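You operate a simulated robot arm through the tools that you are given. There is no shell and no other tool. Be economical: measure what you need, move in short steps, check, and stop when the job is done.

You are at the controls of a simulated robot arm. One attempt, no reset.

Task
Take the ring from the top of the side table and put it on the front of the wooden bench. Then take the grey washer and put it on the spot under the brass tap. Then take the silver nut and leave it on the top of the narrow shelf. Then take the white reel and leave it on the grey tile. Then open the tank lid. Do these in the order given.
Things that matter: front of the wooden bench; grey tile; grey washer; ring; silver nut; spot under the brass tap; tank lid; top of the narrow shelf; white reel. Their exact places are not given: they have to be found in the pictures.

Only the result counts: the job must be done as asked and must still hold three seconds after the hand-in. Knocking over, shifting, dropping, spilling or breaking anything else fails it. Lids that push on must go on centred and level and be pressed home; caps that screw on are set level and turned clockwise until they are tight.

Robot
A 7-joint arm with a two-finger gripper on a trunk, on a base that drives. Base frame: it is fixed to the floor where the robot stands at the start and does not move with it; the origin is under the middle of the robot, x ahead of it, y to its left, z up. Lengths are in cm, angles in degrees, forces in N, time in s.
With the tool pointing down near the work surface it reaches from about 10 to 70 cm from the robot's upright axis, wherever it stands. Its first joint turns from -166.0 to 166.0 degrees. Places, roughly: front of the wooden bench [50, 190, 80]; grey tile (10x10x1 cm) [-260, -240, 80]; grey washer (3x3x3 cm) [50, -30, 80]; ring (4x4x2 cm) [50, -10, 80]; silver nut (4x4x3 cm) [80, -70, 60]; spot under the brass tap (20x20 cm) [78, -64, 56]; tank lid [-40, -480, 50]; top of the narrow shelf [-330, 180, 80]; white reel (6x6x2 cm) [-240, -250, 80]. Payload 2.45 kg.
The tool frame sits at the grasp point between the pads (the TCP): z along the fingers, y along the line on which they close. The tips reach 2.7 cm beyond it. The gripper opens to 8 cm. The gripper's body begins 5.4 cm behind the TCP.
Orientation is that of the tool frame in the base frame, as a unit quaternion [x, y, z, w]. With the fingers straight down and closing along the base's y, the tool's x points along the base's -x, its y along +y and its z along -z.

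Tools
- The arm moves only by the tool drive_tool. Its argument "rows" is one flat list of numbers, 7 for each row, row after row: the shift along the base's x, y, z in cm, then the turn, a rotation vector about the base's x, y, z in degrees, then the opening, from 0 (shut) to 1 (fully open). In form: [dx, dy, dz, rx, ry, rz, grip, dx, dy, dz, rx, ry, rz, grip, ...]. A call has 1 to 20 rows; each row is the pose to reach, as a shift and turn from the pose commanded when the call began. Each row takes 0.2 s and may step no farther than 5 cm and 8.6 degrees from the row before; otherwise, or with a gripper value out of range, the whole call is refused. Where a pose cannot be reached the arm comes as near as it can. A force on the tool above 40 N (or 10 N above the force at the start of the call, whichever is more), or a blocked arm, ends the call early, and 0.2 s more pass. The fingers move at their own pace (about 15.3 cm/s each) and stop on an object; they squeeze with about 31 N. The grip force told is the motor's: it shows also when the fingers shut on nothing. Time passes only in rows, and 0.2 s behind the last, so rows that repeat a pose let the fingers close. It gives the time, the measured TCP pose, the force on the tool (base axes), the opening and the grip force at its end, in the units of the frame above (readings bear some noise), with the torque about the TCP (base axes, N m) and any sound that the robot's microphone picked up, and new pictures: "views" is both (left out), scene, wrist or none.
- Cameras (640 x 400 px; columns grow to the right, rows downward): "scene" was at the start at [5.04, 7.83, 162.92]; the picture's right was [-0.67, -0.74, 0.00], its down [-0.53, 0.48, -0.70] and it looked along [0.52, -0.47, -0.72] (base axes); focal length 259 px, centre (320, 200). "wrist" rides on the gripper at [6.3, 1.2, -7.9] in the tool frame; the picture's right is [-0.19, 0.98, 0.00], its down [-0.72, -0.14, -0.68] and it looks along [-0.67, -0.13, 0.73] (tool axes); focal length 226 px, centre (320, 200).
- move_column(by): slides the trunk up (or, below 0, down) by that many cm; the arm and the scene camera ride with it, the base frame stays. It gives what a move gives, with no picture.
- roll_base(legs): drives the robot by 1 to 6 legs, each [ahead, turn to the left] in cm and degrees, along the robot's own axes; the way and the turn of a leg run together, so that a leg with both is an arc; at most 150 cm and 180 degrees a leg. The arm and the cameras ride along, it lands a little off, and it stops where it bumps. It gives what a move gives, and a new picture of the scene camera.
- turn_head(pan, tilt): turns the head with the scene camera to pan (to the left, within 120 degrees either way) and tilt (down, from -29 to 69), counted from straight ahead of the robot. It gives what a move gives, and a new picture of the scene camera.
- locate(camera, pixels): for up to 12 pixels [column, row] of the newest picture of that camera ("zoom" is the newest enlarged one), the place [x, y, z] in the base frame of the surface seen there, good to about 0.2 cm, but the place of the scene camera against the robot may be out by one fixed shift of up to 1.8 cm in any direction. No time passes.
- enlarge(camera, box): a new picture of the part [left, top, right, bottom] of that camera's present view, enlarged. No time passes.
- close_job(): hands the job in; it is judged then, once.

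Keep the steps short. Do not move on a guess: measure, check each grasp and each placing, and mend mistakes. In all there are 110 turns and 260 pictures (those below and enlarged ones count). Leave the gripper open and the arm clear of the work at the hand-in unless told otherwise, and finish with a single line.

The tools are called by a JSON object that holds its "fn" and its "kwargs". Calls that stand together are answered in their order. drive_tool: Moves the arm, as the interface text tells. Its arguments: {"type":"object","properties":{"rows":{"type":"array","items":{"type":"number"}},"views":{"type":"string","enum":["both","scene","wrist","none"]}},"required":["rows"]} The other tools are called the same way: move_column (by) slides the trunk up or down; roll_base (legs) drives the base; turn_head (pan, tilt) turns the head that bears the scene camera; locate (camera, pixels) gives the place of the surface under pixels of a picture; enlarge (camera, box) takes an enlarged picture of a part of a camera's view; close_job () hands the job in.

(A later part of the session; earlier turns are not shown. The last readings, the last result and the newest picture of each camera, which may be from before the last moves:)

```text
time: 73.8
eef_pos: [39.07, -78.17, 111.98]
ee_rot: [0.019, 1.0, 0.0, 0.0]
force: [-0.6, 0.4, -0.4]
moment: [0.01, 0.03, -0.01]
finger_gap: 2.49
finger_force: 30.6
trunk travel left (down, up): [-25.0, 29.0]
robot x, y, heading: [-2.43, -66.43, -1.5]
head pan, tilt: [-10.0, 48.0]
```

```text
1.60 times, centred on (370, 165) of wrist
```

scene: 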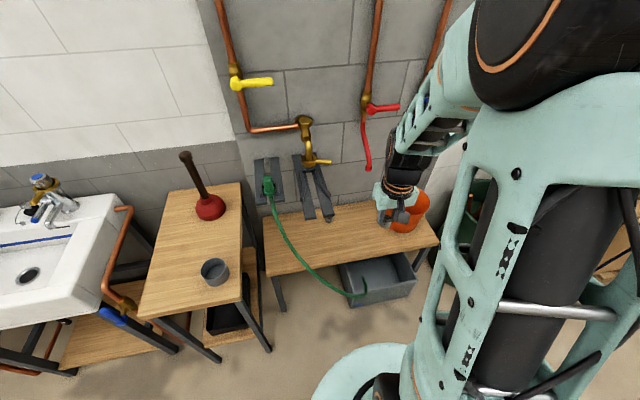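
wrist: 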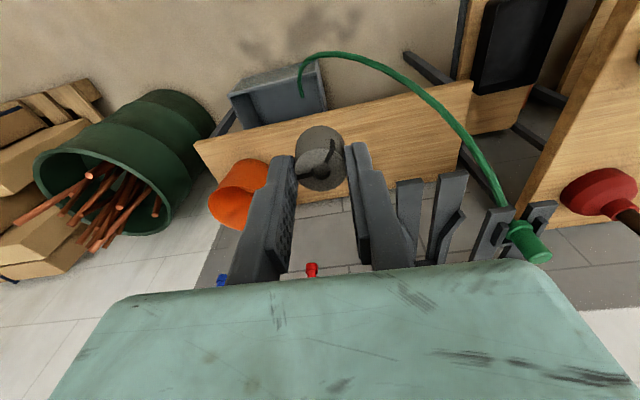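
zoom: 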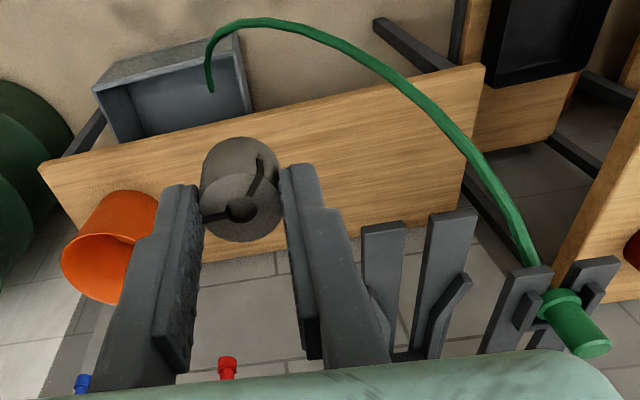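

The prongs form a U at z≈92–93.5, x 58–91, y -60.5…-70.5, so a vertical tool can't go in under the tap. The plan is to set the washer down on the free bench front, regrasp it with the tool tilted 40° forward, and slip it in below the prongs. First I'll drive 10 cm ahead and lower the trunk.

{"fn": "roll_base", "kwargs": {"legs": [[10, 0]]}}

{"fn": "move_column", "kwargs": {"by": -20}}

{"fn": "drive_tool", "kwargs": {"rows": [4, -1, -3, 0, 0, 0, 0.2, 8, -2, -6, 0, 0, 0, 0.2, 12, -3, -9, 0, 0, 0, 0.2, 16, -4, -11, 0, 0, 0, 0.2, 16, -4, -15, 0, 0, 0, 0.2, 16, -4, -19, 0, 0, 0, 0.2, 16, -4, -23, 0, 0, 0, 0.2]}}

```text
time: 75.0
eef_pos: [49.15, -78.59, 111.96]
ee_rot: [0.018, 1.0, 0.0, -0.001]
force: [0.5, 0.1, -0.7]
moment: [0.01, 0.06, 0.02]
finger_gap: 2.49
finger_force: 30.8
trunk travel left (down, up): [-25.0, 29.0]
robot x, y, heading: [7.24, -66.32, -1.8]
head pan, tilt: [-10.0, 48.0]
```

scene: 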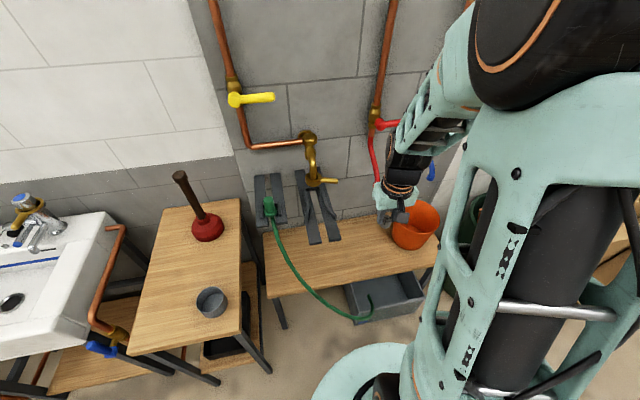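

```text
time: 77.1
eef_pos: [49.01, -78.32, 92.13]
ee_rot: [0.019, 1.0, 0.0, 0.0]
force: [-0.5, 0.0, -1.0]
moment: [0.02, 0.01, 0.03]
finger_gap: 2.49
finger_force: 30.9
trunk travel left (down, up): [-5.0, 49.0]
robot x, y, heading: [7.57, -66.59, -1.4]
head pan, tilt: [-10.0, 48.0]
```

```text
refused: row 1 steps farther than a row can; nothing moved
```

{"fn": "drive_tool", "kwargs": {"rows": [3.5, -1, -3, 0, 0, 0, 0.2, 7, -2, -6, 0, 0, 0, 0.2, 10.5, -3, -9, 0, 0, 0, 0.2, 14, -3.5, -12, 0, 0, 0, 0.2, 16, -3.7, -16, 0, 0, 0, 0.2, 16, -3.7, -20, 0, 0, 0, 0.2, 16, -3.7, -23, 0, 0, 0, 0.2, 16, -3.7, -23, 0, 0, 0, 0.2]}}

{"fn": "locate", "kwargs": {"camera": "wrist", "pixels": [[320, 60], [320, 100], [320, 200], [320, 230], [200, 150], [430, 150], [320, 185]]}}

```text
time: 78.9
eef_pos: [65.26, -82.01, 69.06]
ee_rot: [0.019, 1.0, 0.0, 0.0]
force: [0.2, 0.4, 0.5]
moment: [0.01, -0.03, -0.04]
finger_gap: 2.46
finger_force: 30.9
trunk travel left (down, up): [-5.0, 49.0]
robot x, y, heading: [7.65, -66.29, -1.7]
head pan, tilt: [-10.0, 48.0]
```

scene: 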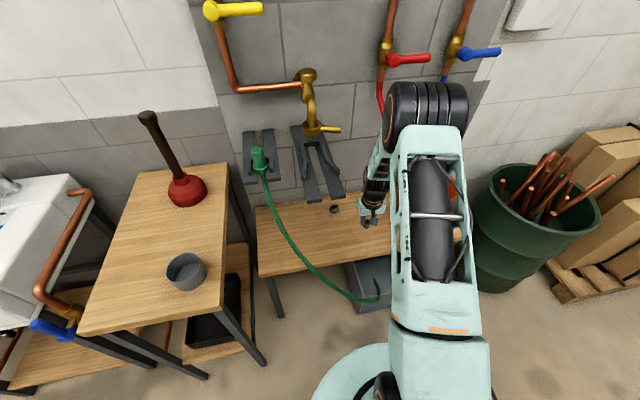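
wrist: 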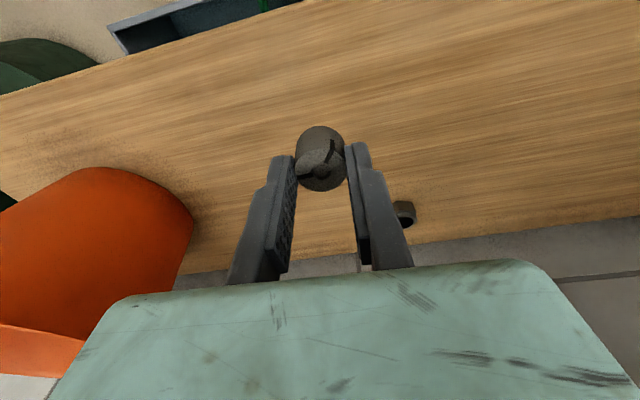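

```text
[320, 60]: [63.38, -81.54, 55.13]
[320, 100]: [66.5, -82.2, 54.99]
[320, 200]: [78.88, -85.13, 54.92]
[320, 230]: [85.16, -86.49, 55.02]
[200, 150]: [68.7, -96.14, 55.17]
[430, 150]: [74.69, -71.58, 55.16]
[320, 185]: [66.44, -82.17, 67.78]
```

The washer is over the bench front (z 55.05). I'll lower it gently to the surface.

{"fn": "drive_tool", "kwargs": {"rows": [0, 0, -4, 0, 0, 0, 0.2, 0, 0, -8, 0, 0, 0, 0.2, 0, 0, -9.5, 0, 0, 0, 0.2, 0, 0, -10.1, 0, 0, 0, 0.2, 0, 0, -10.1, 0, 0, 0, 0.2], "views": "scene"}}

{"fn": "enlarge", "kwargs": {"camera": "wrist", "box": [200, 80, 440, 230]}}

```text
time: 80.1
eef_pos: [65.16, -82.09, 58.97]
ee_rot: [0.019, 1.0, 0.001, -0.001]
force: [-0.4, -0.3, -0.1]
moment: [0.02, -0.02, 0.03]
finger_gap: 2.51
finger_force: 31.0
trunk travel left (down, up): [-5.0, 49.0]
robot x, y, heading: [7.12, -66.46, -1.7]
head pan, tilt: [-10.0, 48.0]
```

scene: 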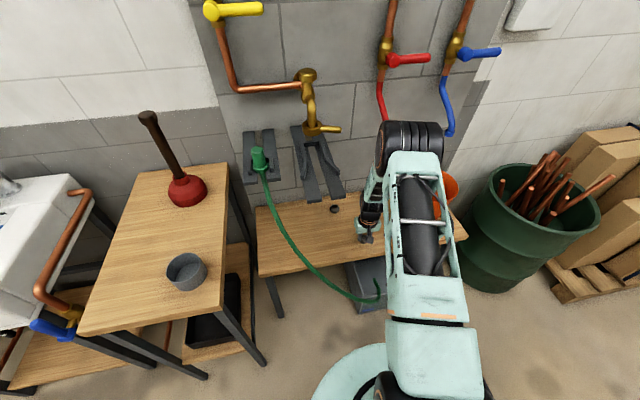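

```text
2.67 times, centred on (320, 155) of wrist
```

zoom: 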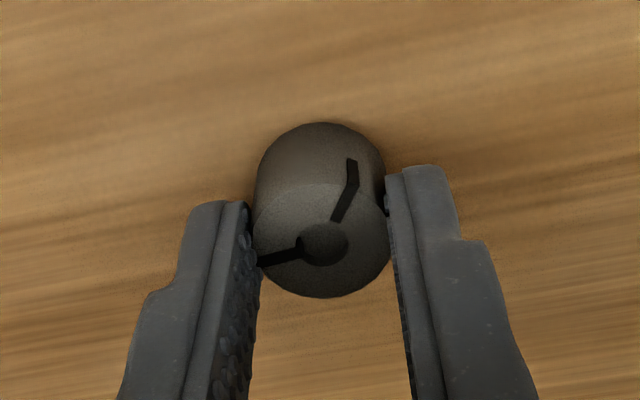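

Just at the surface. I'll settle 0.15 cm, open, then tilt the tool about the TCP in five 8° steps with the fingers straddling the washer.

{"fn": "drive_tool", "kwargs": {"rows": [0, 0, -0.15, 0, 0, 0, 0.2, 0, 0, -0.15, 0, 0, 0, 0.2, 0, 0, -0.15, 0, 0, 0, 0.7, 0, 0, 0, 0, 0, 0, 0.8, 0, 0, 0.3, 0, -8, 0, 0.8, 0, 0, 0.3, 0, -16, 0, 0.8, 0, 0, 0.3, 0, -24, 0, 0.8, 0, 0, 0.3, 0, -32, 0, 0.8, 0, 0, 0.3, 0, -40, 0, 0.8, 0, 0, 0.3, 0, -40, 0, 0.8]}}

```text
time: 82.3
eef_pos: [65.2, -82.2, 59.25]
ee_rot: [0.018, 0.939, 0.007, 0.342]
force: [-0.3, -0.6, 0.6]
moment: [-0.02, 0.03, 0.0]
finger_gap: 6.4
finger_force: 0.1
trunk travel left (down, up): [-5.0, 49.0]
robot x, y, heading: [7.37, -66.07, -1.7]
head pan, tilt: [-10.0, 48.0]
```

scene: 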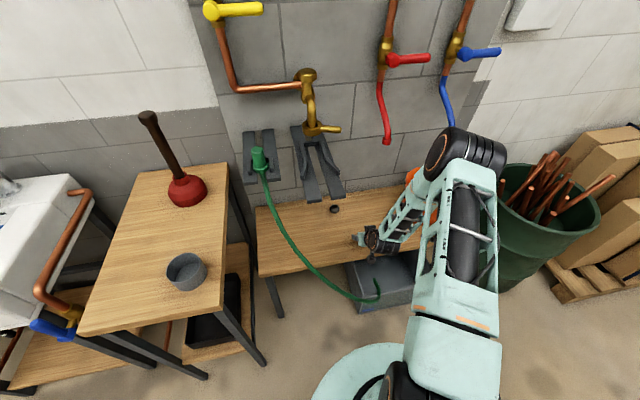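
wrist: 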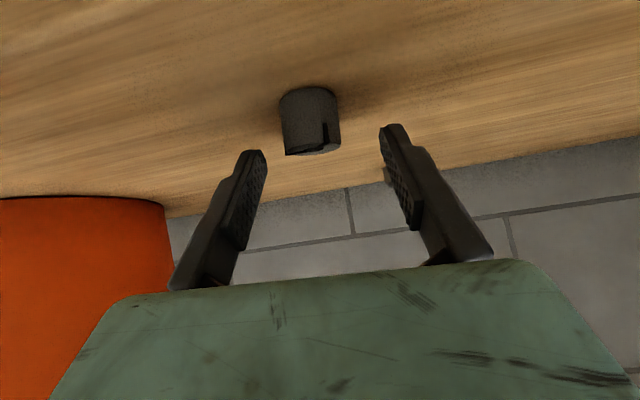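

{"fn": "locate", "kwargs": {"camera": "wrist", "pixels": [[310, 92], [310, 120], [310, 148], [285, 120], [336, 120], [310, 153], [386, 178], [390, 170], [250, 155], [395, 128]]}}

{"fn": "enlarge", "kwargs": {"camera": "wrist", "box": [220, 70, 430, 200]}}

```text
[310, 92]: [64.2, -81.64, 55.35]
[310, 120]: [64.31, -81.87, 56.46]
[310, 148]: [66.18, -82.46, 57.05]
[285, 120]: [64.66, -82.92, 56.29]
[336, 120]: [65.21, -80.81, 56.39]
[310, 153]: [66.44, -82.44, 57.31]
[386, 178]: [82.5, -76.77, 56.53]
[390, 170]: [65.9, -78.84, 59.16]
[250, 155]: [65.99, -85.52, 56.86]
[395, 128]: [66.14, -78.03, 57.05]
```

```text
3.05 times, centred on (325, 135) of wrist
```

zoom: 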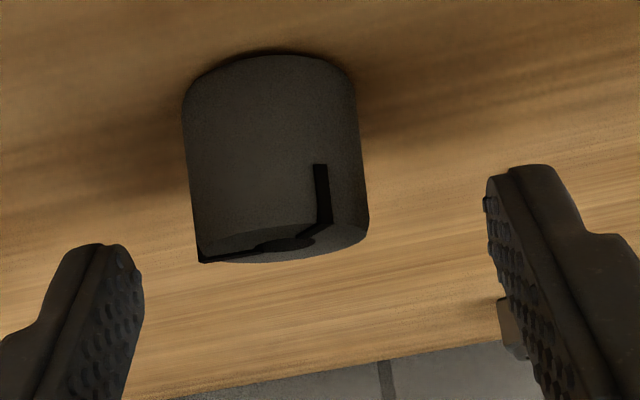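

The washer stands upright, centred at (65.4, -81.95). I'll bring the tilted pads onto it and close.

{"fn": "drive_tool", "kwargs": {"rows": [-1.2, 0.25, 0, 0, -40, 0, 0.8, -1.2, 0.25, -0.8, 0, -40, 0, 0.8], "views": "none"}}

```text
refused: row 1 steps farther than a row can; nothing moved
```

{"fn": "drive_tool", "kwargs": {"rows": [-1.2, 0.25, 0, 0, 0, 0, 0.8, -1.2, 0.25, -0.8, 0, 0, 0, 0.8, -1.2, 0.25, -1.25, 0, 0, 0, 0.8, -1.2, 0.25, -1.25, 0, 0, 0, 0.8, -1.2, 0.25, -1.25, 0, 0, 0, 0.2, -1.2, 0.25, -1.25, 0, 0, 0, 0.2], "views": "wrist"}}

{"fn": "enlarge", "kwargs": {"camera": "wrist", "box": [220, 70, 430, 200]}}

```text
time: 83.7
eef_pos: [63.88, -81.87, 58.04]
ee_rot: [0.018, 0.939, 0.007, 0.343]
force: [0.2, -1.1, -0.4]
moment: [0.05, 0.02, 0.0]
finger_gap: 2.39
finger_force: 31.1
trunk travel left (down, up): [-5.0, 49.0]
robot x, y, heading: [7.78, -66.43, -1.7]
head pan, tilt: [-10.0, 48.0]
```

wrist: 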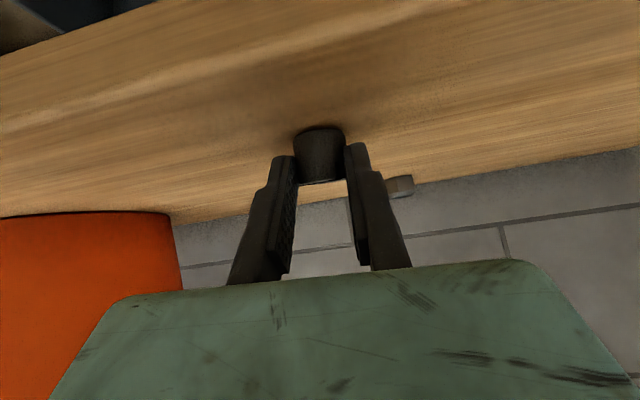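

```text
3.05 times, centred on (325, 135) of wrist
```

zoom: 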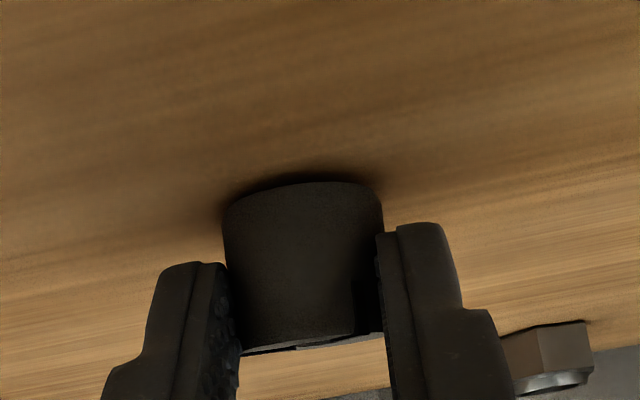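

Gripped upright. The green hose hangs in front of the bench, so I'll measure its path before moving across.

{"fn": "enlarge", "kwargs": {"camera": "scene", "box": [230, 120, 410, 320]}}

{"fn": "locate", "kwargs": {"camera": "scene", "pixels": [[258, 160], [262, 178], [270, 206], [280, 229], [295, 251], [310, 268], [330, 285], [350, 297], [377, 290], [335, 209], [455, 150], [432, 175]]}}

```text
2.00 times, centred on (320, 220) of scene
```

zoom: 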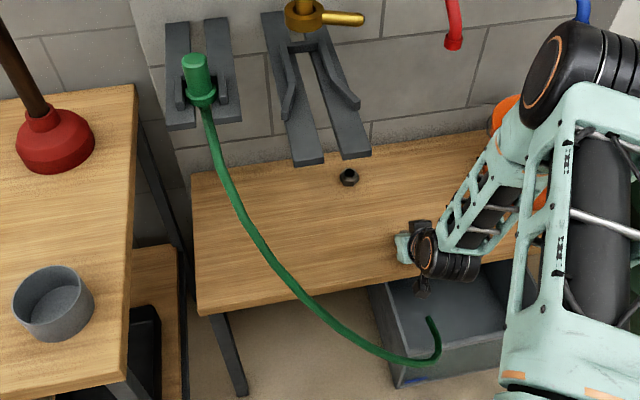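

```text
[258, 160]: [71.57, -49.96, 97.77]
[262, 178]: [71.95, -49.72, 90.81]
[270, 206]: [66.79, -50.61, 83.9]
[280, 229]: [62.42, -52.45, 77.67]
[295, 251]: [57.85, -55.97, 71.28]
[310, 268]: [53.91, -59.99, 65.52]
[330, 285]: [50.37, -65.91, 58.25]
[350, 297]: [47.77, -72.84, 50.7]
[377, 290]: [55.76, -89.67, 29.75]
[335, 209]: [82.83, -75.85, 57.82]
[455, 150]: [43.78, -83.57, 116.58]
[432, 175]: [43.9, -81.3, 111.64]
```

The hose clears if I first go forward (x 74.6) and then across. I'll lift 3.5 cm, advance 10.7, then shift 18 to the left.

{"fn": "drive_tool", "kwargs": {"rows": [0, 0, 3.5, 0, 0, 0, 0.2, 3.6, 0, 3.5, 0, 0, 0, 0.2, 7.2, 0, 3.5, 0, 0, 0, 0.2, 10.7, 0, 3.5, 0, 0, 0, 0.2, 10.7, 4, 3.5, 0, 0, 0, 0.2, 10.7, 8, 3.5, 0, 0, 0, 0.2]}}

```text
time: 85.1
eef_pos: [74.49, -73.76, 61.41]
ee_rot: [0.018, 0.939, 0.006, 0.343]
force: [0.5, -0.3, -0.4]
moment: [0.05, 0.0, -0.02]
finger_gap: 2.39
finger_force: 30.9
trunk travel left (down, up): [-5.0, 49.0]
robot x, y, heading: [7.55, -66.58, -1.6]
head pan, tilt: [-10.0, 48.0]
```

scene: 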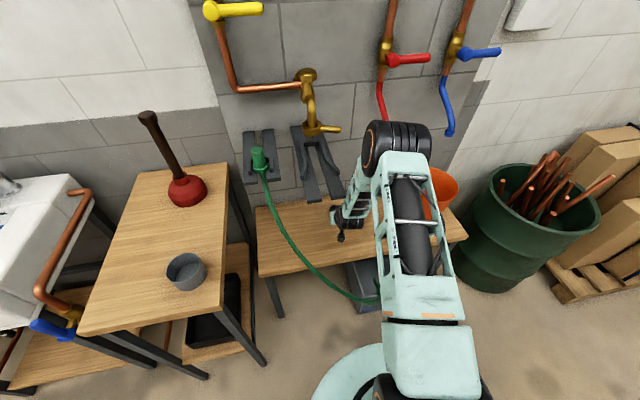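
wrist: 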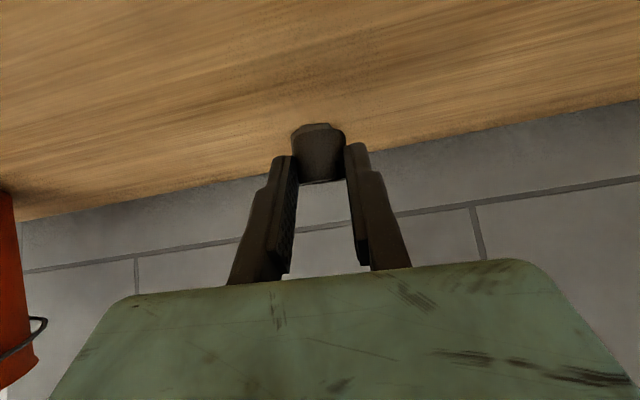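

{"fn": "locate", "kwargs": {"camera": "scene", "pixels": [[372, 150], [365, 165], [358, 185], [350, 200], [340, 210], [395, 125], [318, 198], [341, 193]]}}

{"fn": "enlarge", "kwargs": {"camera": "scene", "box": [280, 100, 440, 260]}}

```text
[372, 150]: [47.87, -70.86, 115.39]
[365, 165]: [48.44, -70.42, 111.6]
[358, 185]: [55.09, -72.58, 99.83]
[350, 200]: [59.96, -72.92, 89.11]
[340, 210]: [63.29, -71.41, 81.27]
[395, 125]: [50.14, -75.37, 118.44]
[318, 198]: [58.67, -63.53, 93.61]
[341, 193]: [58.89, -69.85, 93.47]
```

```text
2.50 times, centred on (360, 180) of scene
```

zoom: 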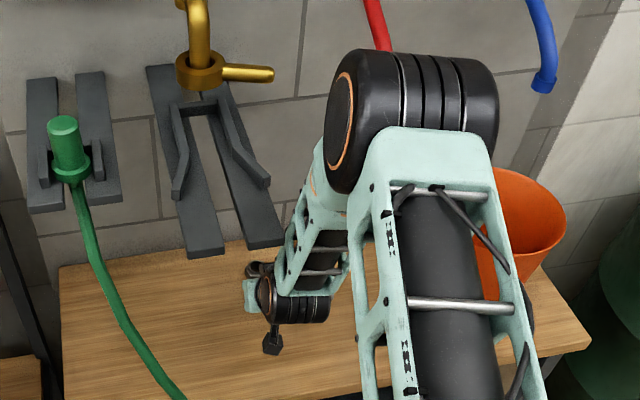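

The forearm front is at x≈60 at z 89, too near the prong tips (58.3, z 92–93.5). I'll first lower 2.5 and back off 2.5, and only then slide left to y=-66, watching clearance.

{"fn": "drive_tool", "kwargs": {"rows": [-1.5, 0, -1.2, 0, 0, 0, 0.2, -2.7, 0, -2.5, 0, 0, 0, 0.2, -2.7, 2, -2.5, 0, 0, 0, 0.2, -2.7, 3.5, -2.5, 0, 0, 0, 0.2, -2.7, 3.5, -2.5, 0, 0, 0, 0.2]}}

{"fn": "enlarge", "kwargs": {"camera": "scene", "box": [280, 100, 440, 260]}}

```text
time: 86.5
eef_pos: [71.48, -73.77, 58.89]
ee_rot: [0.033, 0.939, -0.006, 0.342]
force: [0.9, 0.8, -0.3]
moment: [-0.03, -0.03, -0.01]
finger_gap: 2.37
finger_force: 31.4
trunk travel left (down, up): [-5.0, 49.0]
robot x, y, heading: [7.47, -66.04, -1.8]
head pan, tilt: [-10.0, 48.0]
stopped in row 5: the arm was blocked; the commanded pose is now the measured one
```

scene: 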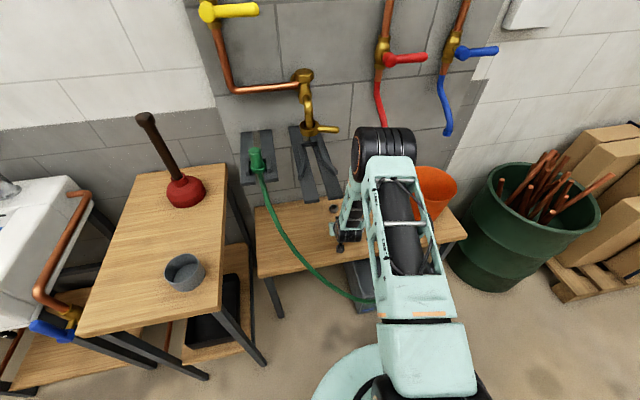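
wrist: 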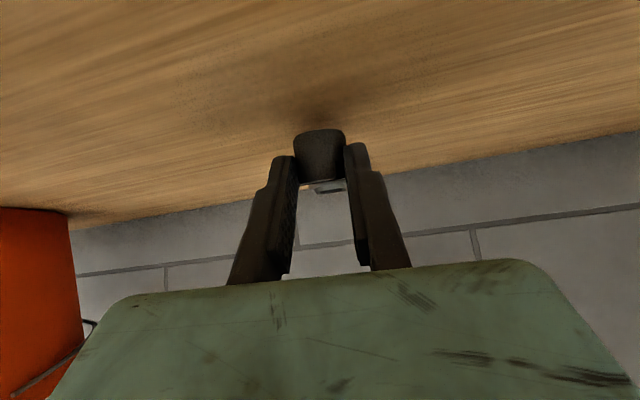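

```text
2.50 times, centred on (360, 180) of scene
```

zoom: 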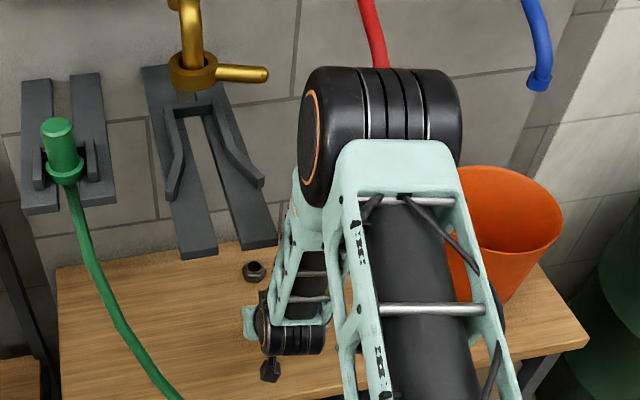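

The forearm touched the right prong's side, so I'm backing off right. Then I'll retreat the base 15 cm so the arm stretches flatter beneath the prongs.

{"fn": "drive_tool", "kwargs": {"rows": [0, -1.5, 0, 0, 0, 0, 0.2, 0, -3, 0.5, 0, 0, 0, 0.2, -2, -5, 2, 0, 0, 0, 0.2, -5, -5, 4, 0, 0, 0, 0.2], "views": "none"}}

{"fn": "roll_base", "kwargs": {"legs": [[-15, 0]]}}

```text
time: 87.5
eef_pos: [66.65, -77.64, 62.99]
ee_rot: [0.029, 0.94, -0.005, 0.341]
force: [-0.4, 0.3, 0.2]
moment: [0.05, 0.02, 0.0]
finger_gap: 2.36
finger_force: 31.0
trunk travel left (down, up): [-5.0, 49.0]
robot x, y, heading: [7.24, -66.51, -1.9]
head pan, tilt: [-10.0, 48.0]
```

```text
time: 88.9
eef_pos: [51.76, -77.07, 63.08]
ee_rot: [0.029, 0.94, -0.005, 0.341]
force: [0.9, -0.3, -0.5]
moment: [-0.02, 0.0, 0.0]
finger_gap: 2.38
finger_force: 30.9
trunk travel left (down, up): [-5.0, 49.0]
robot x, y, heading: [-7.31, -66.08, -1.9]
head pan, tilt: [-10.0, 48.0]
```

scene: 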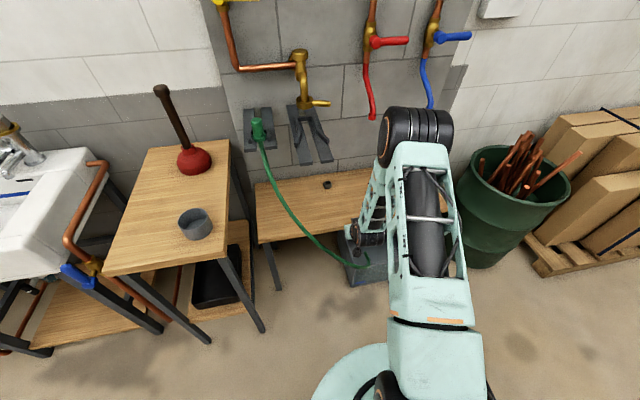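

Now I'll stretch forward to x≈72 at y≈-78 and measure the forearm.

{"fn": "drive_tool", "kwargs": {"rows": [4.5, -0.3, 0, 0, 0, 0, 0.2, 9, -0.6, 0, 0, 0, 0, 0.2, 13.5, -1, 0, 0, 0, 0, 0.2, 17, -1, -1.5, 0, 0, 0, 0.2, 20.3, -1, -3.5, 0, 0, 0, 0.2, 20.3, -1, -3.5, 0, 0, 0, 0.2], "views": "scene"}}

{"fn": "enlarge", "kwargs": {"camera": "scene", "box": [280, 80, 440, 260]}}

```text
time: 90.3
eef_pos: [71.93, -78.11, 59.43]
ee_rot: [0.029, 0.939, -0.006, 0.341]
force: [-0.1, -0.5, -0.4]
moment: [-0.01, 0.0, -0.03]
finger_gap: 2.36
finger_force: 31.3
trunk travel left (down, up): [-5.0, 49.0]
robot x, y, heading: [-7.39, -65.78, -1.6]
head pan, tilt: [-10.0, 48.0]
```

scene: 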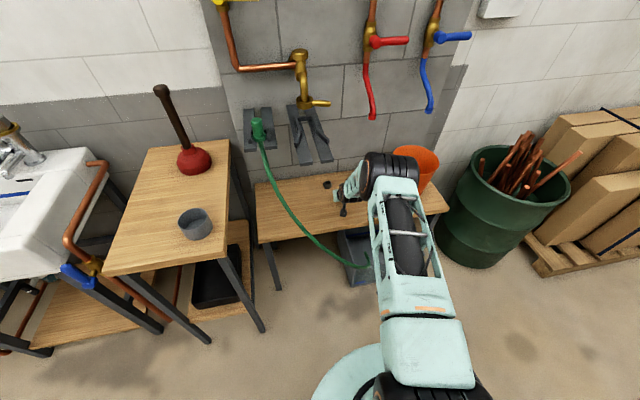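

```text
2.22 times, centred on (360, 170) of scene
```

zoom: 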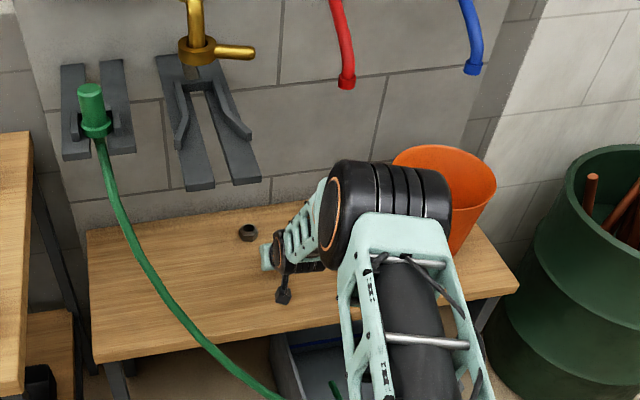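

{"fn": "locate", "kwargs": {"camera": "zoom", "pixels": [[340, 170], [380, 165], [325, 195], [310, 215], [295, 240], [270, 250], [330, 250], [200, 188], [245, 182], [150, 260], [248, 233], [420, 170]]}}

```text
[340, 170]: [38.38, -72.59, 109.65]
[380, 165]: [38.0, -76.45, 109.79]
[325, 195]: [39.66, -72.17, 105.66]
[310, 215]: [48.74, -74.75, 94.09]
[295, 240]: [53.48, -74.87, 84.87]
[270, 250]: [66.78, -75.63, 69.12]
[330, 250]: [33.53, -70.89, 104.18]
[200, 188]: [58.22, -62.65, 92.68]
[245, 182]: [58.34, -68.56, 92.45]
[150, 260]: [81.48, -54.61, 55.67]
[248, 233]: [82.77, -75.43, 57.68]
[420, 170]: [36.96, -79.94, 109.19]
```

Forearm at z 94 is now back at x 49, well clear. I'll slide left to y=-66.

{"fn": "drive_tool", "kwargs": {"rows": [0, 3, 0, 0, 0, 0, 0.2, 0.5, 6, 0, 0, 0, 0, 0.2, 1, 9, 0, 0, 0, 0, 0.2, 2, 12, 0, 0, 0, 0, 0.2, 2, 12, 0, 0, 0, 0, 0.2]}}

{"fn": "enlarge", "kwargs": {"camera": "scene", "box": [240, 80, 440, 260]}}

{"fn": "enlarge", "kwargs": {"camera": "wrist", "box": [200, 80, 440, 230]}}

```text
time: 91.5
eef_pos: [73.93, -66.03, 59.48]
ee_rot: [0.028, 0.939, -0.005, 0.342]
force: [0.3, 0.7, -0.1]
moment: [-0.02, 0.0, 0.0]
finger_gap: 2.39
finger_force: 31.3
trunk travel left (down, up): [-5.0, 49.0]
robot x, y, heading: [-7.59, -65.93, -2.0]
head pan, tilt: [-10.0, 48.0]
```

scene: 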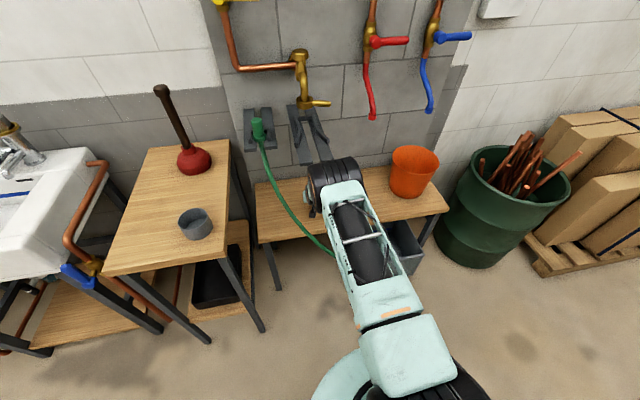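
wrist: 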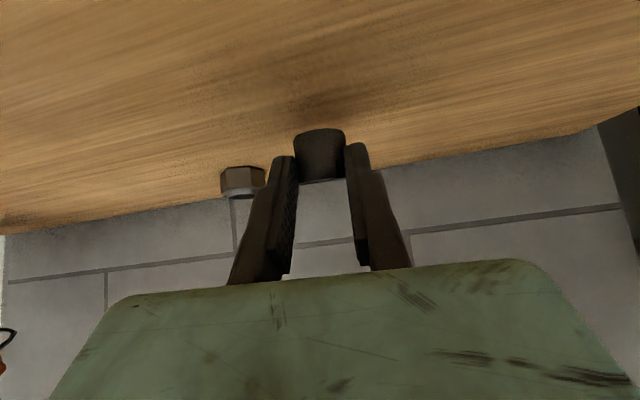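

```text
2.22 times, centred on (340, 170) of scene
```

zoom: 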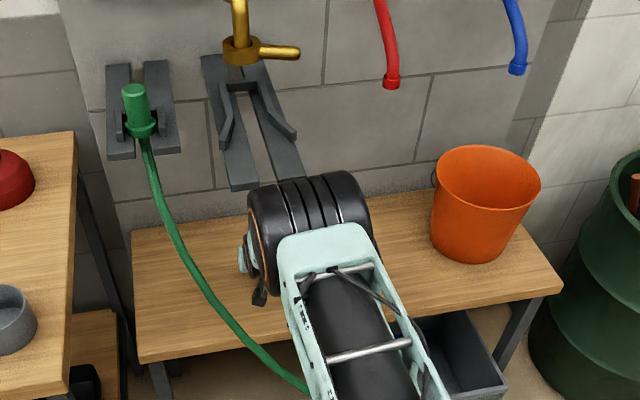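

```text
2.67 times, centred on (320, 155) of wrist
```

zoom: 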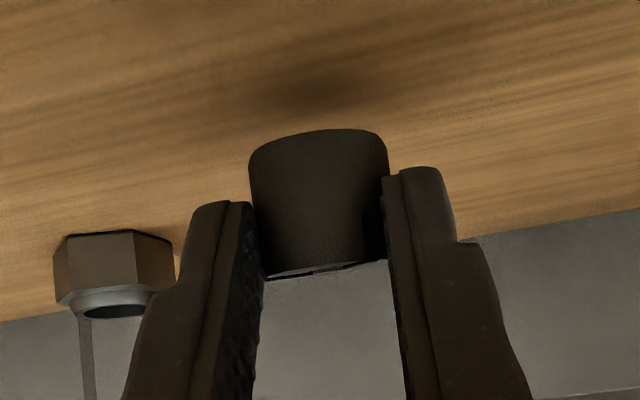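

The washer hangs under the tap. I'll lower to TCP 58.05, and check contact before opening.

{"fn": "drive_tool", "kwargs": {"rows": [0, 0, -0.8, 0, 0, 0, 0.2, 0, 0, -1.3, 0, 0, 0, 0.2, 0, 0, -1.45, 0, 0, 0, 0.2, 0, 0, -1.45, 0, 0, 0, 0.2], "views": "wrist"}}

{"fn": "enlarge", "kwargs": {"camera": "wrist", "box": [200, 80, 440, 230]}}

```text
time: 92.5
eef_pos: [74.0, -66.17, 58.01]
ee_rot: [0.028, 0.94, -0.005, 0.34]
force: [0.1, -0.6, 0.3]
moment: [0.02, -0.03, 0.0]
finger_gap: 2.35
finger_force: 31.5
trunk travel left (down, up): [-5.0, 49.0]
robot x, y, heading: [-7.28, -66.27, -1.9]
head pan, tilt: [-10.0, 48.0]
```

wrist: 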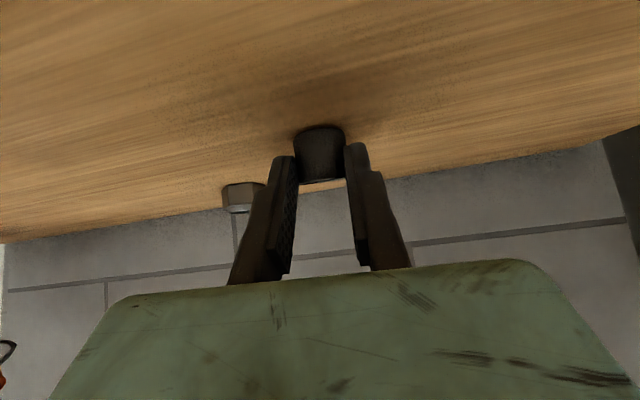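

```text
2.67 times, centred on (320, 155) of wrist
```

zoom: 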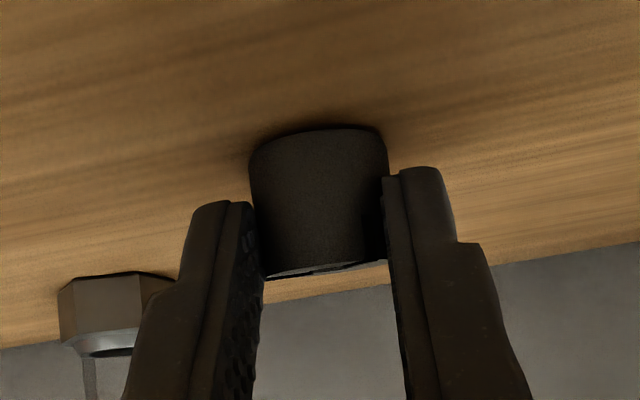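

It is standing on the bench. I'll press 0.1 more, open, and withdraw back along the tool axis.

{"fn": "drive_tool", "kwargs": {"rows": [0, 0, -0.1, 0, 0, 0, 0.2, 0, 0, -0.1, 0, 0, 0, 0.5, 0, 0, -0.05, 0, 0, 0, 0.75, 0, 0, 0.1, 0, 0, 0, 0.75, -2, 0, 1.6, 0, 0, 0, 0.75, -4.5, 0, 4.2, 0, 0, 0, 0.75, -8.5, 0, 5, 0, 0, 0, 0.75], "views": "wrist"}}

{"fn": "locate", "kwargs": {"camera": "wrist", "pixels": [[320, 110], [320, 130]]}}

```text
time: 94.1
eef_pos: [65.36, -66.1, 62.97]
ee_rot: [0.027, 0.94, -0.005, 0.341]
force: [0.2, 0.9, -0.5]
moment: [0.01, 0.01, 0.0]
finger_gap: 5.98
finger_force: 0.0
trunk travel left (down, up): [-5.0, 49.0]
robot x, y, heading: [-7.43, -65.97, -1.7]
head pan, tilt: [-10.0, 48.0]
```

wrist: 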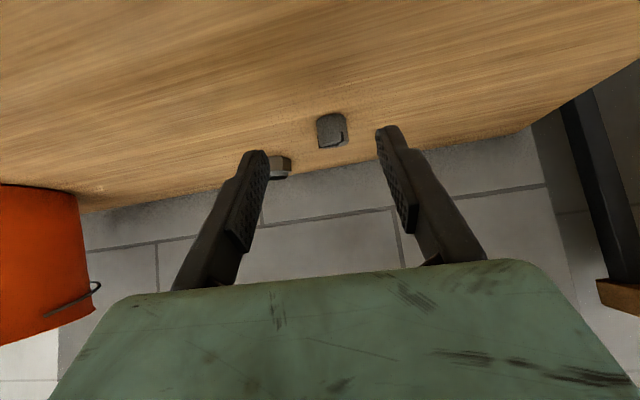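

```text
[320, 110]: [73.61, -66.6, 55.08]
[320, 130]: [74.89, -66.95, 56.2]
```

The washer stands at (75.8, -66) under the tap. Next is the nut at (82.8, -75.6). I'll withdraw the arm above the hose, then shift the base about 13 cm to the right so the forearm passes clear of the prongs.

{"fn": "drive_tool", "kwargs": {"rows": [-3, -3, 2.5, 0, 0, 0, 0.75, -6, -6, 5, 0, 0, 0, 0.75, -9, -9, 7.5, 0, 0, 0, 0.75, -12.5, -11, 10, 0, 0, 0, 0.75, -16.5, -12, 12.5, 0, 0, 0, 0.75, -20, -12, 15, 0, 0, 0, 0.75, -23, -12, 18, 0, 0, 0, 0.75], "views": "none"}}

{"fn": "roll_base", "kwargs": {"legs": [[0, -88], [14, 0], [0, 88]]}}

```text
time: 95.7
eef_pos: [42.39, -77.98, 81.16]
ee_rot: [0.028, 0.939, -0.005, 0.342]
force: [-0.5, 0.5, -0.1]
moment: [0.01, 0.02, 0.0]
finger_gap: 5.98
finger_force: 0.1
trunk travel left (down, up): [-5.0, 49.0]
robot x, y, heading: [-7.86, -66.03, -1.7]
head pan, tilt: [-10.0, 48.0]
```

```text
time: 104.8
eef_pos: [42.43, -92.03, 81.11]
ee_rot: [0.028, 0.939, -0.005, 0.342]
force: [-0.7, 0.5, -0.1]
moment: [-0.02, 0.0, -0.01]
finger_gap: 5.98
finger_force: 0.0
trunk travel left (down, up): [-5.0, 49.0]
robot x, y, heading: [-7.77, -79.24, -1.6]
head pan, tilt: [-10.0, 48.0]
```

scene: 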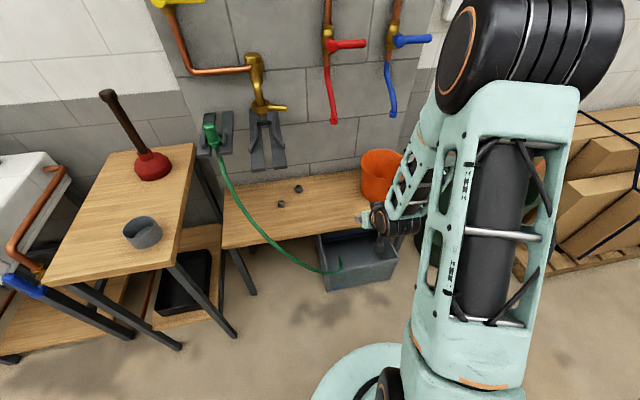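

{"fn": "drive_tool", "kwargs": {"rows": [3.4, 1.8, -2, 0, 0, 0, 0.75, 6.8, 3.6, -4, 0, 0, 0, 0.75, 10.2, 5.4, -6, 0, 0, 0, 0.75, 13.6, 7.2, -8, 0, 0, 0, 0.75, 17, 9, -10, 0, 0, 0, 0.8, 20.4, 10.8, -12, 0, 0, 0, 0.8, 23.8, 12.6, -14, 0, 0, 0, 0.8, 27.2, 14.4, -16, 0, 0, 0, 0.8, 30, 16, -18.3, 0, 0, 0, 0.8, 30, 16, -18.3, 0, 0, 0, 0.8]}}

{"fn": "enlarge", "kwargs": {"camera": "wrist", "box": [220, 60, 430, 220]}}

```text
time: 107.0
eef_pos: [72.38, -75.96, 62.61]
ee_rot: [0.03, 0.94, -0.005, 0.341]
force: [0.6, 0.4, -0.4]
moment: [-0.01, -0.04, 0.04]
finger_gap: 6.39
finger_force: 0.1
trunk travel left (down, up): [-5.0, 49.0]
robot x, y, heading: [-7.33, -79.83, -1.8]
head pan, tilt: [-10.0, 48.0]
```

scene: 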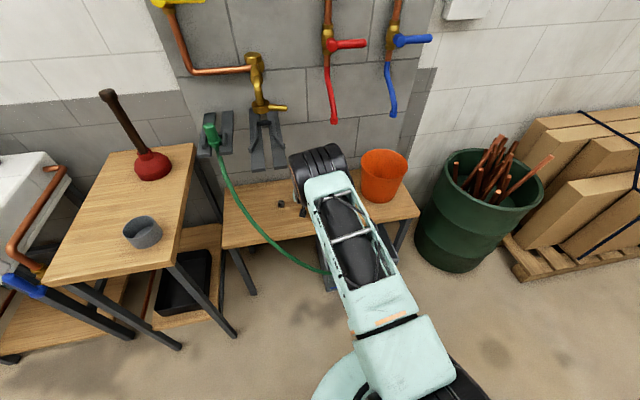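
wrist: 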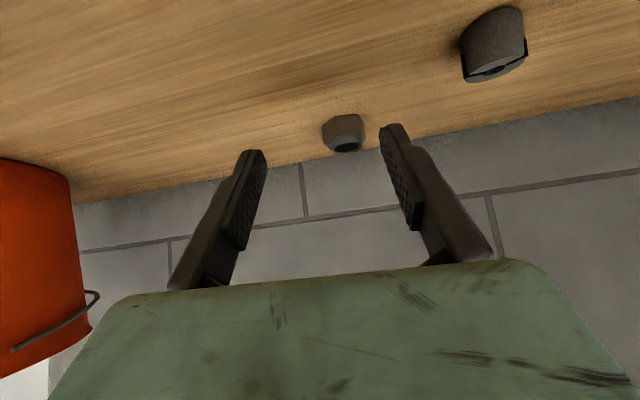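

```text
2.50 times, centred on (325, 140) of wrist
```

zoom: 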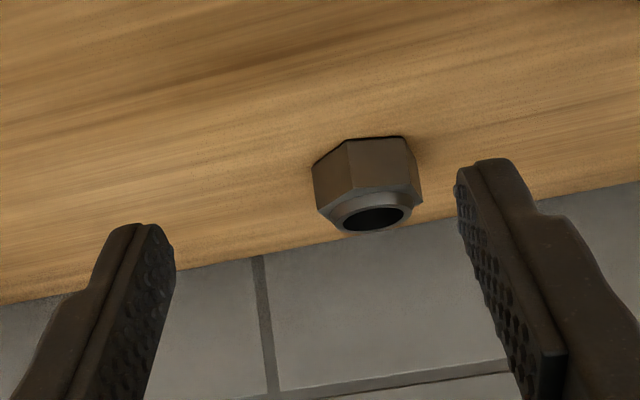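

{"fn": "locate", "kwargs": {"camera": "zoom", "pixels": [[318, 185], [350, 142], [405, 140], [380, 165], [418, 185], [345, 190], [372, 200], [375, 228], [330, 160], [375, 218]]}}

{"fn": "locate", "kwargs": {"camera": "scene", "pixels": [[300, 160], [330, 150], [295, 180], [300, 195], [278, 168], [257, 170], [283, 203], [303, 210]]}}

```text
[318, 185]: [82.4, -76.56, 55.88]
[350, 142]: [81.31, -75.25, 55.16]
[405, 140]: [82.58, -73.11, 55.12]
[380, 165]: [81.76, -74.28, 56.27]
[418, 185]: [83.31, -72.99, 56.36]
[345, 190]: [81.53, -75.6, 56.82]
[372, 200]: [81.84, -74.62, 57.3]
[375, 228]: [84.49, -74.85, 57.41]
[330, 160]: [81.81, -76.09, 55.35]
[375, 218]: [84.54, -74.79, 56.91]
```

```text
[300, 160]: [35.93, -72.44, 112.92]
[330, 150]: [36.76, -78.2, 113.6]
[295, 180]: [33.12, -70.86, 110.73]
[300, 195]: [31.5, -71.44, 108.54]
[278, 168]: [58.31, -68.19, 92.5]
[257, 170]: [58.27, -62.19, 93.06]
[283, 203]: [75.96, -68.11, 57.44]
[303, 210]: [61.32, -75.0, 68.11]
```

The nut is centred at about (83.4, -74.95), with two flats facing ±y. Before reaching in I'll raise the tool 5 and lower the trunk 5, which keeps the forearm lower.

{"fn": "drive_tool", "kwargs": {"rows": [-1, 0.3, 2.5, 0, 0, 0, 0.8, -1, 0.5, 5, 0, 0, 0, 0.8], "views": "none"}}

{"fn": "move_column", "kwargs": {"by": -5}}

{"fn": "drive_tool", "kwargs": {"rows": [3, 0.2, -0.5, 0, 0, 0, 0.8, 5.5, 0.4, -1, 0, 0, 0, 0.8, 5.5, 0.4, -1, 0, 0, 0, 0.8]}}

{"fn": "enlarge", "kwargs": {"camera": "scene", "box": [220, 90, 420, 270]}}

```text
time: 107.6
eef_pos: [71.39, -75.43, 67.78]
ee_rot: [0.028, 0.939, -0.005, 0.341]
force: [-0.5, -0.6, -0.3]
moment: [-0.04, 0.01, 0.02]
finger_gap: 6.4
finger_force: 0.1
trunk travel left (down, up): [-5.0, 49.0]
robot x, y, heading: [-7.82, -79.92, -1.7]
head pan, tilt: [-10.0, 48.0]
```

```text
time: 108.5
eef_pos: [71.52, -75.54, 62.89]
ee_rot: [0.028, 0.939, -0.005, 0.341]
force: [0.3, 0.0, -0.3]
moment: [-0.05, -0.01, -0.01]
finger_gap: 6.4
finger_force: 0.0
trunk travel left (down, up): [0.0, 54.0]
robot x, y, heading: [-7.49, -79.65, -1.8]
head pan, tilt: [-10.0, 48.0]
```

```text
time: 109.3
eef_pos: [76.86, -75.03, 61.82]
ee_rot: [0.029, 0.939, -0.006, 0.341]
force: [-0.7, 0.9, -0.4]
moment: [0.01, 0.03, -0.03]
finger_gap: 6.39
finger_force: 0.1
trunk travel left (down, up): [0.0, 54.0]
robot x, y, heading: [-7.52, -80.2, -1.8]
head pan, tilt: [-10.0, 48.0]
```

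scene: 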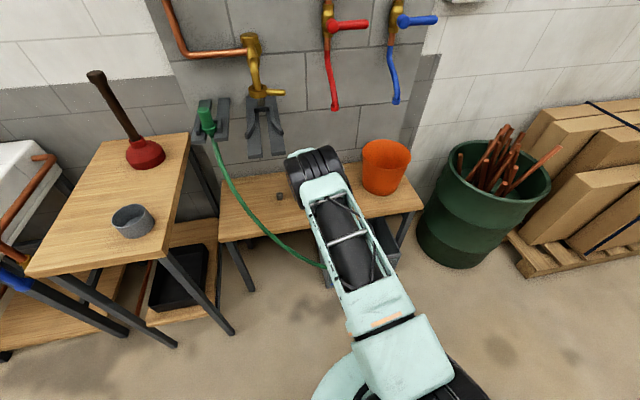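
wrist: 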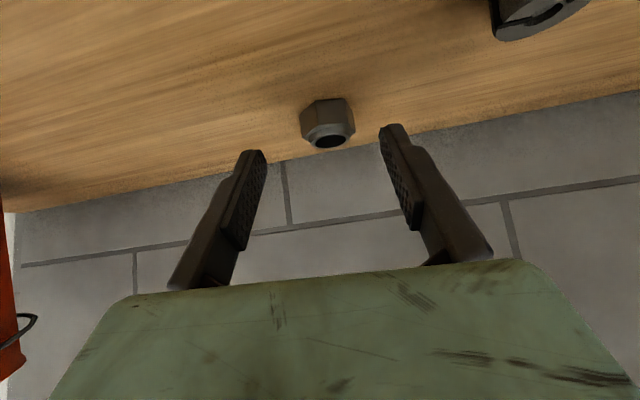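

```text
2.22 times, centred on (320, 180) of scene
```

zoom: 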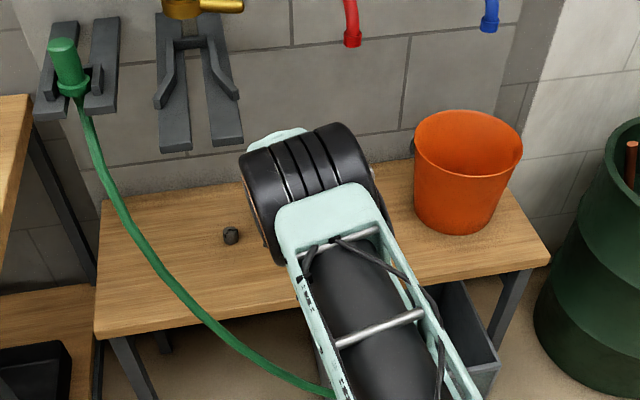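

{"fn": "locate", "kwargs": {"camera": "zoom", "pixels": [[260, 140], [290, 132], [255, 160], [330, 130], [270, 250], [228, 145], [185, 148], [350, 140]]}}

{"fn": "locate", "kwargs": {"camera": "wrist", "pixels": [[303, 125], [318, 100], [346, 98], [318, 122], [352, 120], [330, 140], [330, 147], [350, 105], [310, 138]]}}

```text
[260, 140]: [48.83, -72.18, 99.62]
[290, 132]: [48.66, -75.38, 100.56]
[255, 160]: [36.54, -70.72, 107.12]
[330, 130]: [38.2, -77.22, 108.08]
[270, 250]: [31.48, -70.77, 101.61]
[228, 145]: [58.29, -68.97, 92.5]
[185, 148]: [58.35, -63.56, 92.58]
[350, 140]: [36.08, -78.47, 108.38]
```

```text
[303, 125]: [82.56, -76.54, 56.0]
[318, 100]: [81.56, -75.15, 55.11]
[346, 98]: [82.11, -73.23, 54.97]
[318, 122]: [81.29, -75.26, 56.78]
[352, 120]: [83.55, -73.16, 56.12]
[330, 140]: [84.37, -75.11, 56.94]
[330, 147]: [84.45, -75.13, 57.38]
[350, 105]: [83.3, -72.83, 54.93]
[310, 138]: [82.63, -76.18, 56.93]
```

Forearm clear (x≈53 at prong height, y -72). I'll advance onto the nut, lower and close.

{"fn": "drive_tool", "kwargs": {"rows": [3, 0, -1, 0, 0, 0, 0.8, 5.15, 0, -1.8, 0, 0, 0, 0.8, 5.15, 0, -3.2, 0, 0, 0, 0.8, 5.15, 0, -3.95, 0, 0, 0, 0.8, 5.15, 0, -3.95, 0, 0, 0, 0.8]}}

{"fn": "enlarge", "kwargs": {"camera": "wrist", "box": [200, 80, 440, 230]}}

```text
time: 110.5
eef_pos: [82.0, -75.25, 58.1]
ee_rot: [0.03, 0.938, -0.006, 0.344]
force: [-0.2, -3.1, 11.2]
moment: [-0.48, -0.17, -0.12]
finger_gap: 6.22
finger_force: 0.2
trunk travel left (down, up): [0.0, 54.0]
robot x, y, heading: [-7.76, -80.17, -1.7]
head pan, tilt: [-10.0, 48.0]
```

scene: 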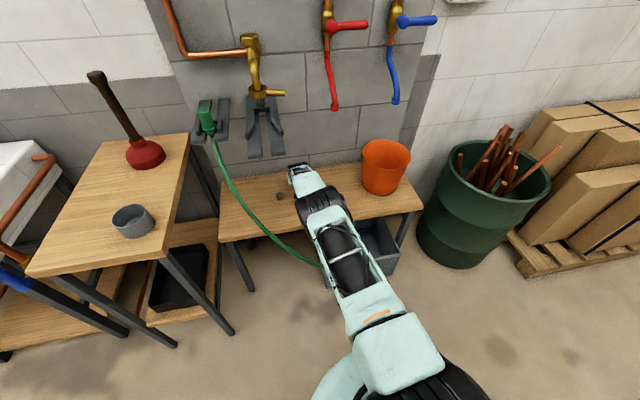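
wrist: 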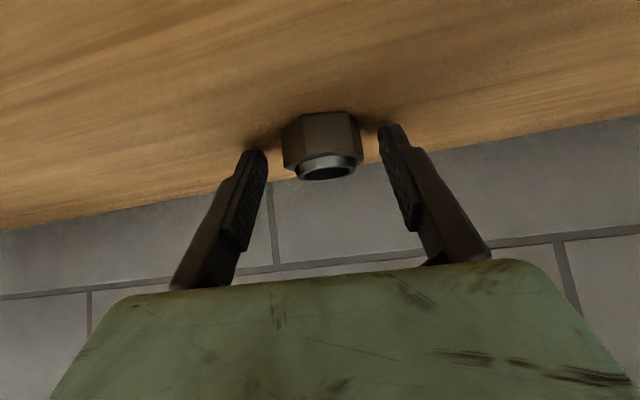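

```text
2.67 times, centred on (320, 155) of wrist
```

zoom: 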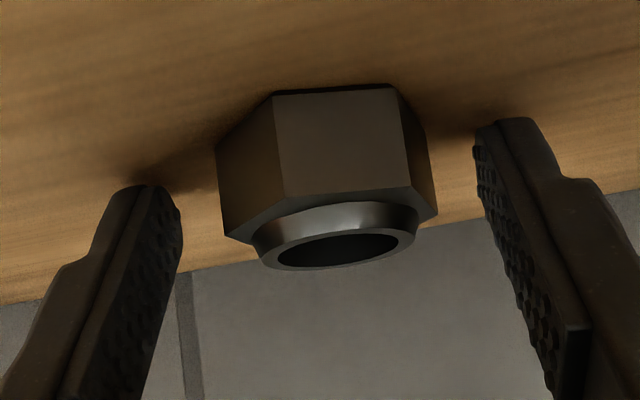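

The tip just touches the bench (11 N). I'll raise 0.25 and close.

{"fn": "drive_tool", "kwargs": {"rows": [0.1, 0.1, 0.45, 0, 0, 0, 0.8, 0.1, 0.1, 0.45, 0, 0, 0, 0.4, 0.1, 0.1, 0.45, 0, 0, 0, 0.4, 0.1, 0.1, 0.45, 0, 0, 0, 0.4], "views": "wrist"}}

{"fn": "enlarge", "kwargs": {"camera": "wrist", "box": [200, 80, 440, 230]}}

```text
time: 111.5
eef_pos: [82.08, -75.04, 58.15]
ee_rot: [0.029, 0.94, -0.006, 0.341]
force: [-0.4, -0.1, -0.3]
moment: [0.0, 0.01, 0.01]
finger_gap: 3.32
finger_force: 1.2
trunk travel left (down, up): [0.0, 54.0]
robot x, y, heading: [-7.66, -80.24, -1.7]
head pan, tilt: [-10.0, 48.0]
```

wrist: 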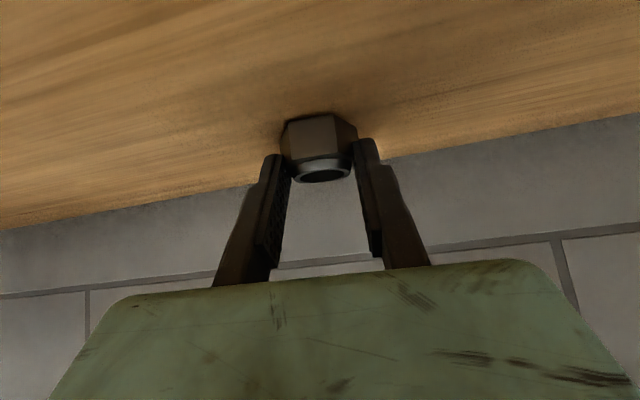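

```text
2.67 times, centred on (320, 155) of wrist
```

zoom: 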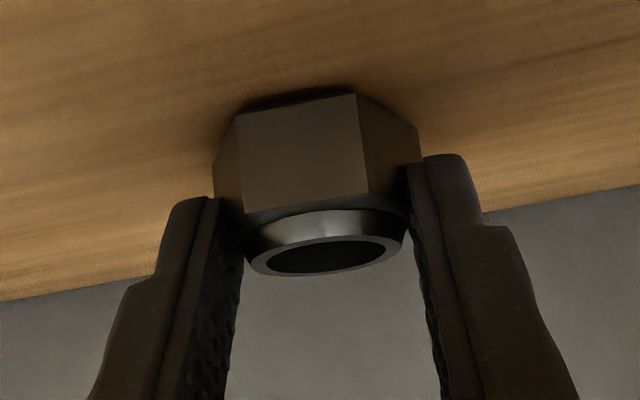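

Fingers rest on the flats (3.32). I'll squeeze fully, then lift slightly.

{"fn": "drive_tool", "kwargs": {"rows": [0, 0, 0, 0, 0, 0, 0.2, 0, 0, 0, 0, 0, 0, 0.2, -0.5, 0, 1, 0, 0, 0, 0.2, -1, 0, 2.5, 0, 0, 0, 0.2], "views": "wrist"}}

{"fn": "enlarge", "kwargs": {"camera": "wrist", "box": [200, 80, 440, 230]}}

```text
time: 112.5
eef_pos: [81.31, -75.09, 60.77]
ee_rot: [0.028, 0.94, -0.005, 0.341]
force: [0.0, 1.0, 0.1]
moment: [-0.01, 0.01, 0.0]
finger_gap: 3.24
finger_force: 31.3
trunk travel left (down, up): [0.0, 54.0]
robot x, y, heading: [-7.48, -79.95, -1.9]
head pan, tilt: [-10.0, 48.0]
```

wrist: 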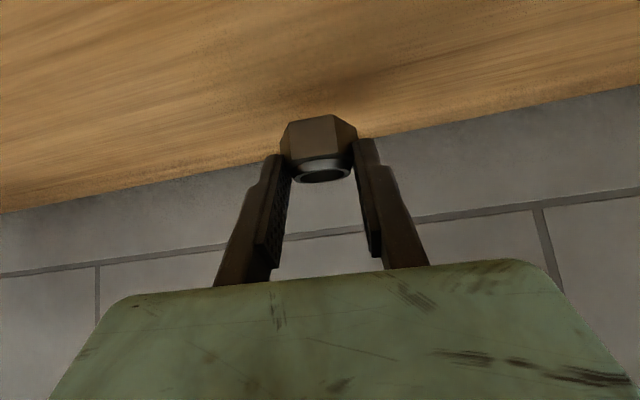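

```text
2.67 times, centred on (320, 155) of wrist
```

zoom: 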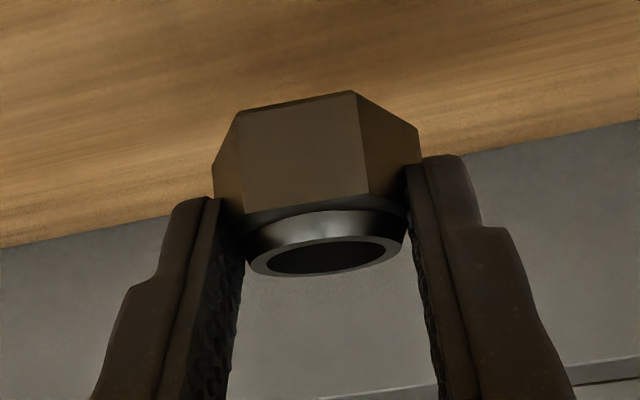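

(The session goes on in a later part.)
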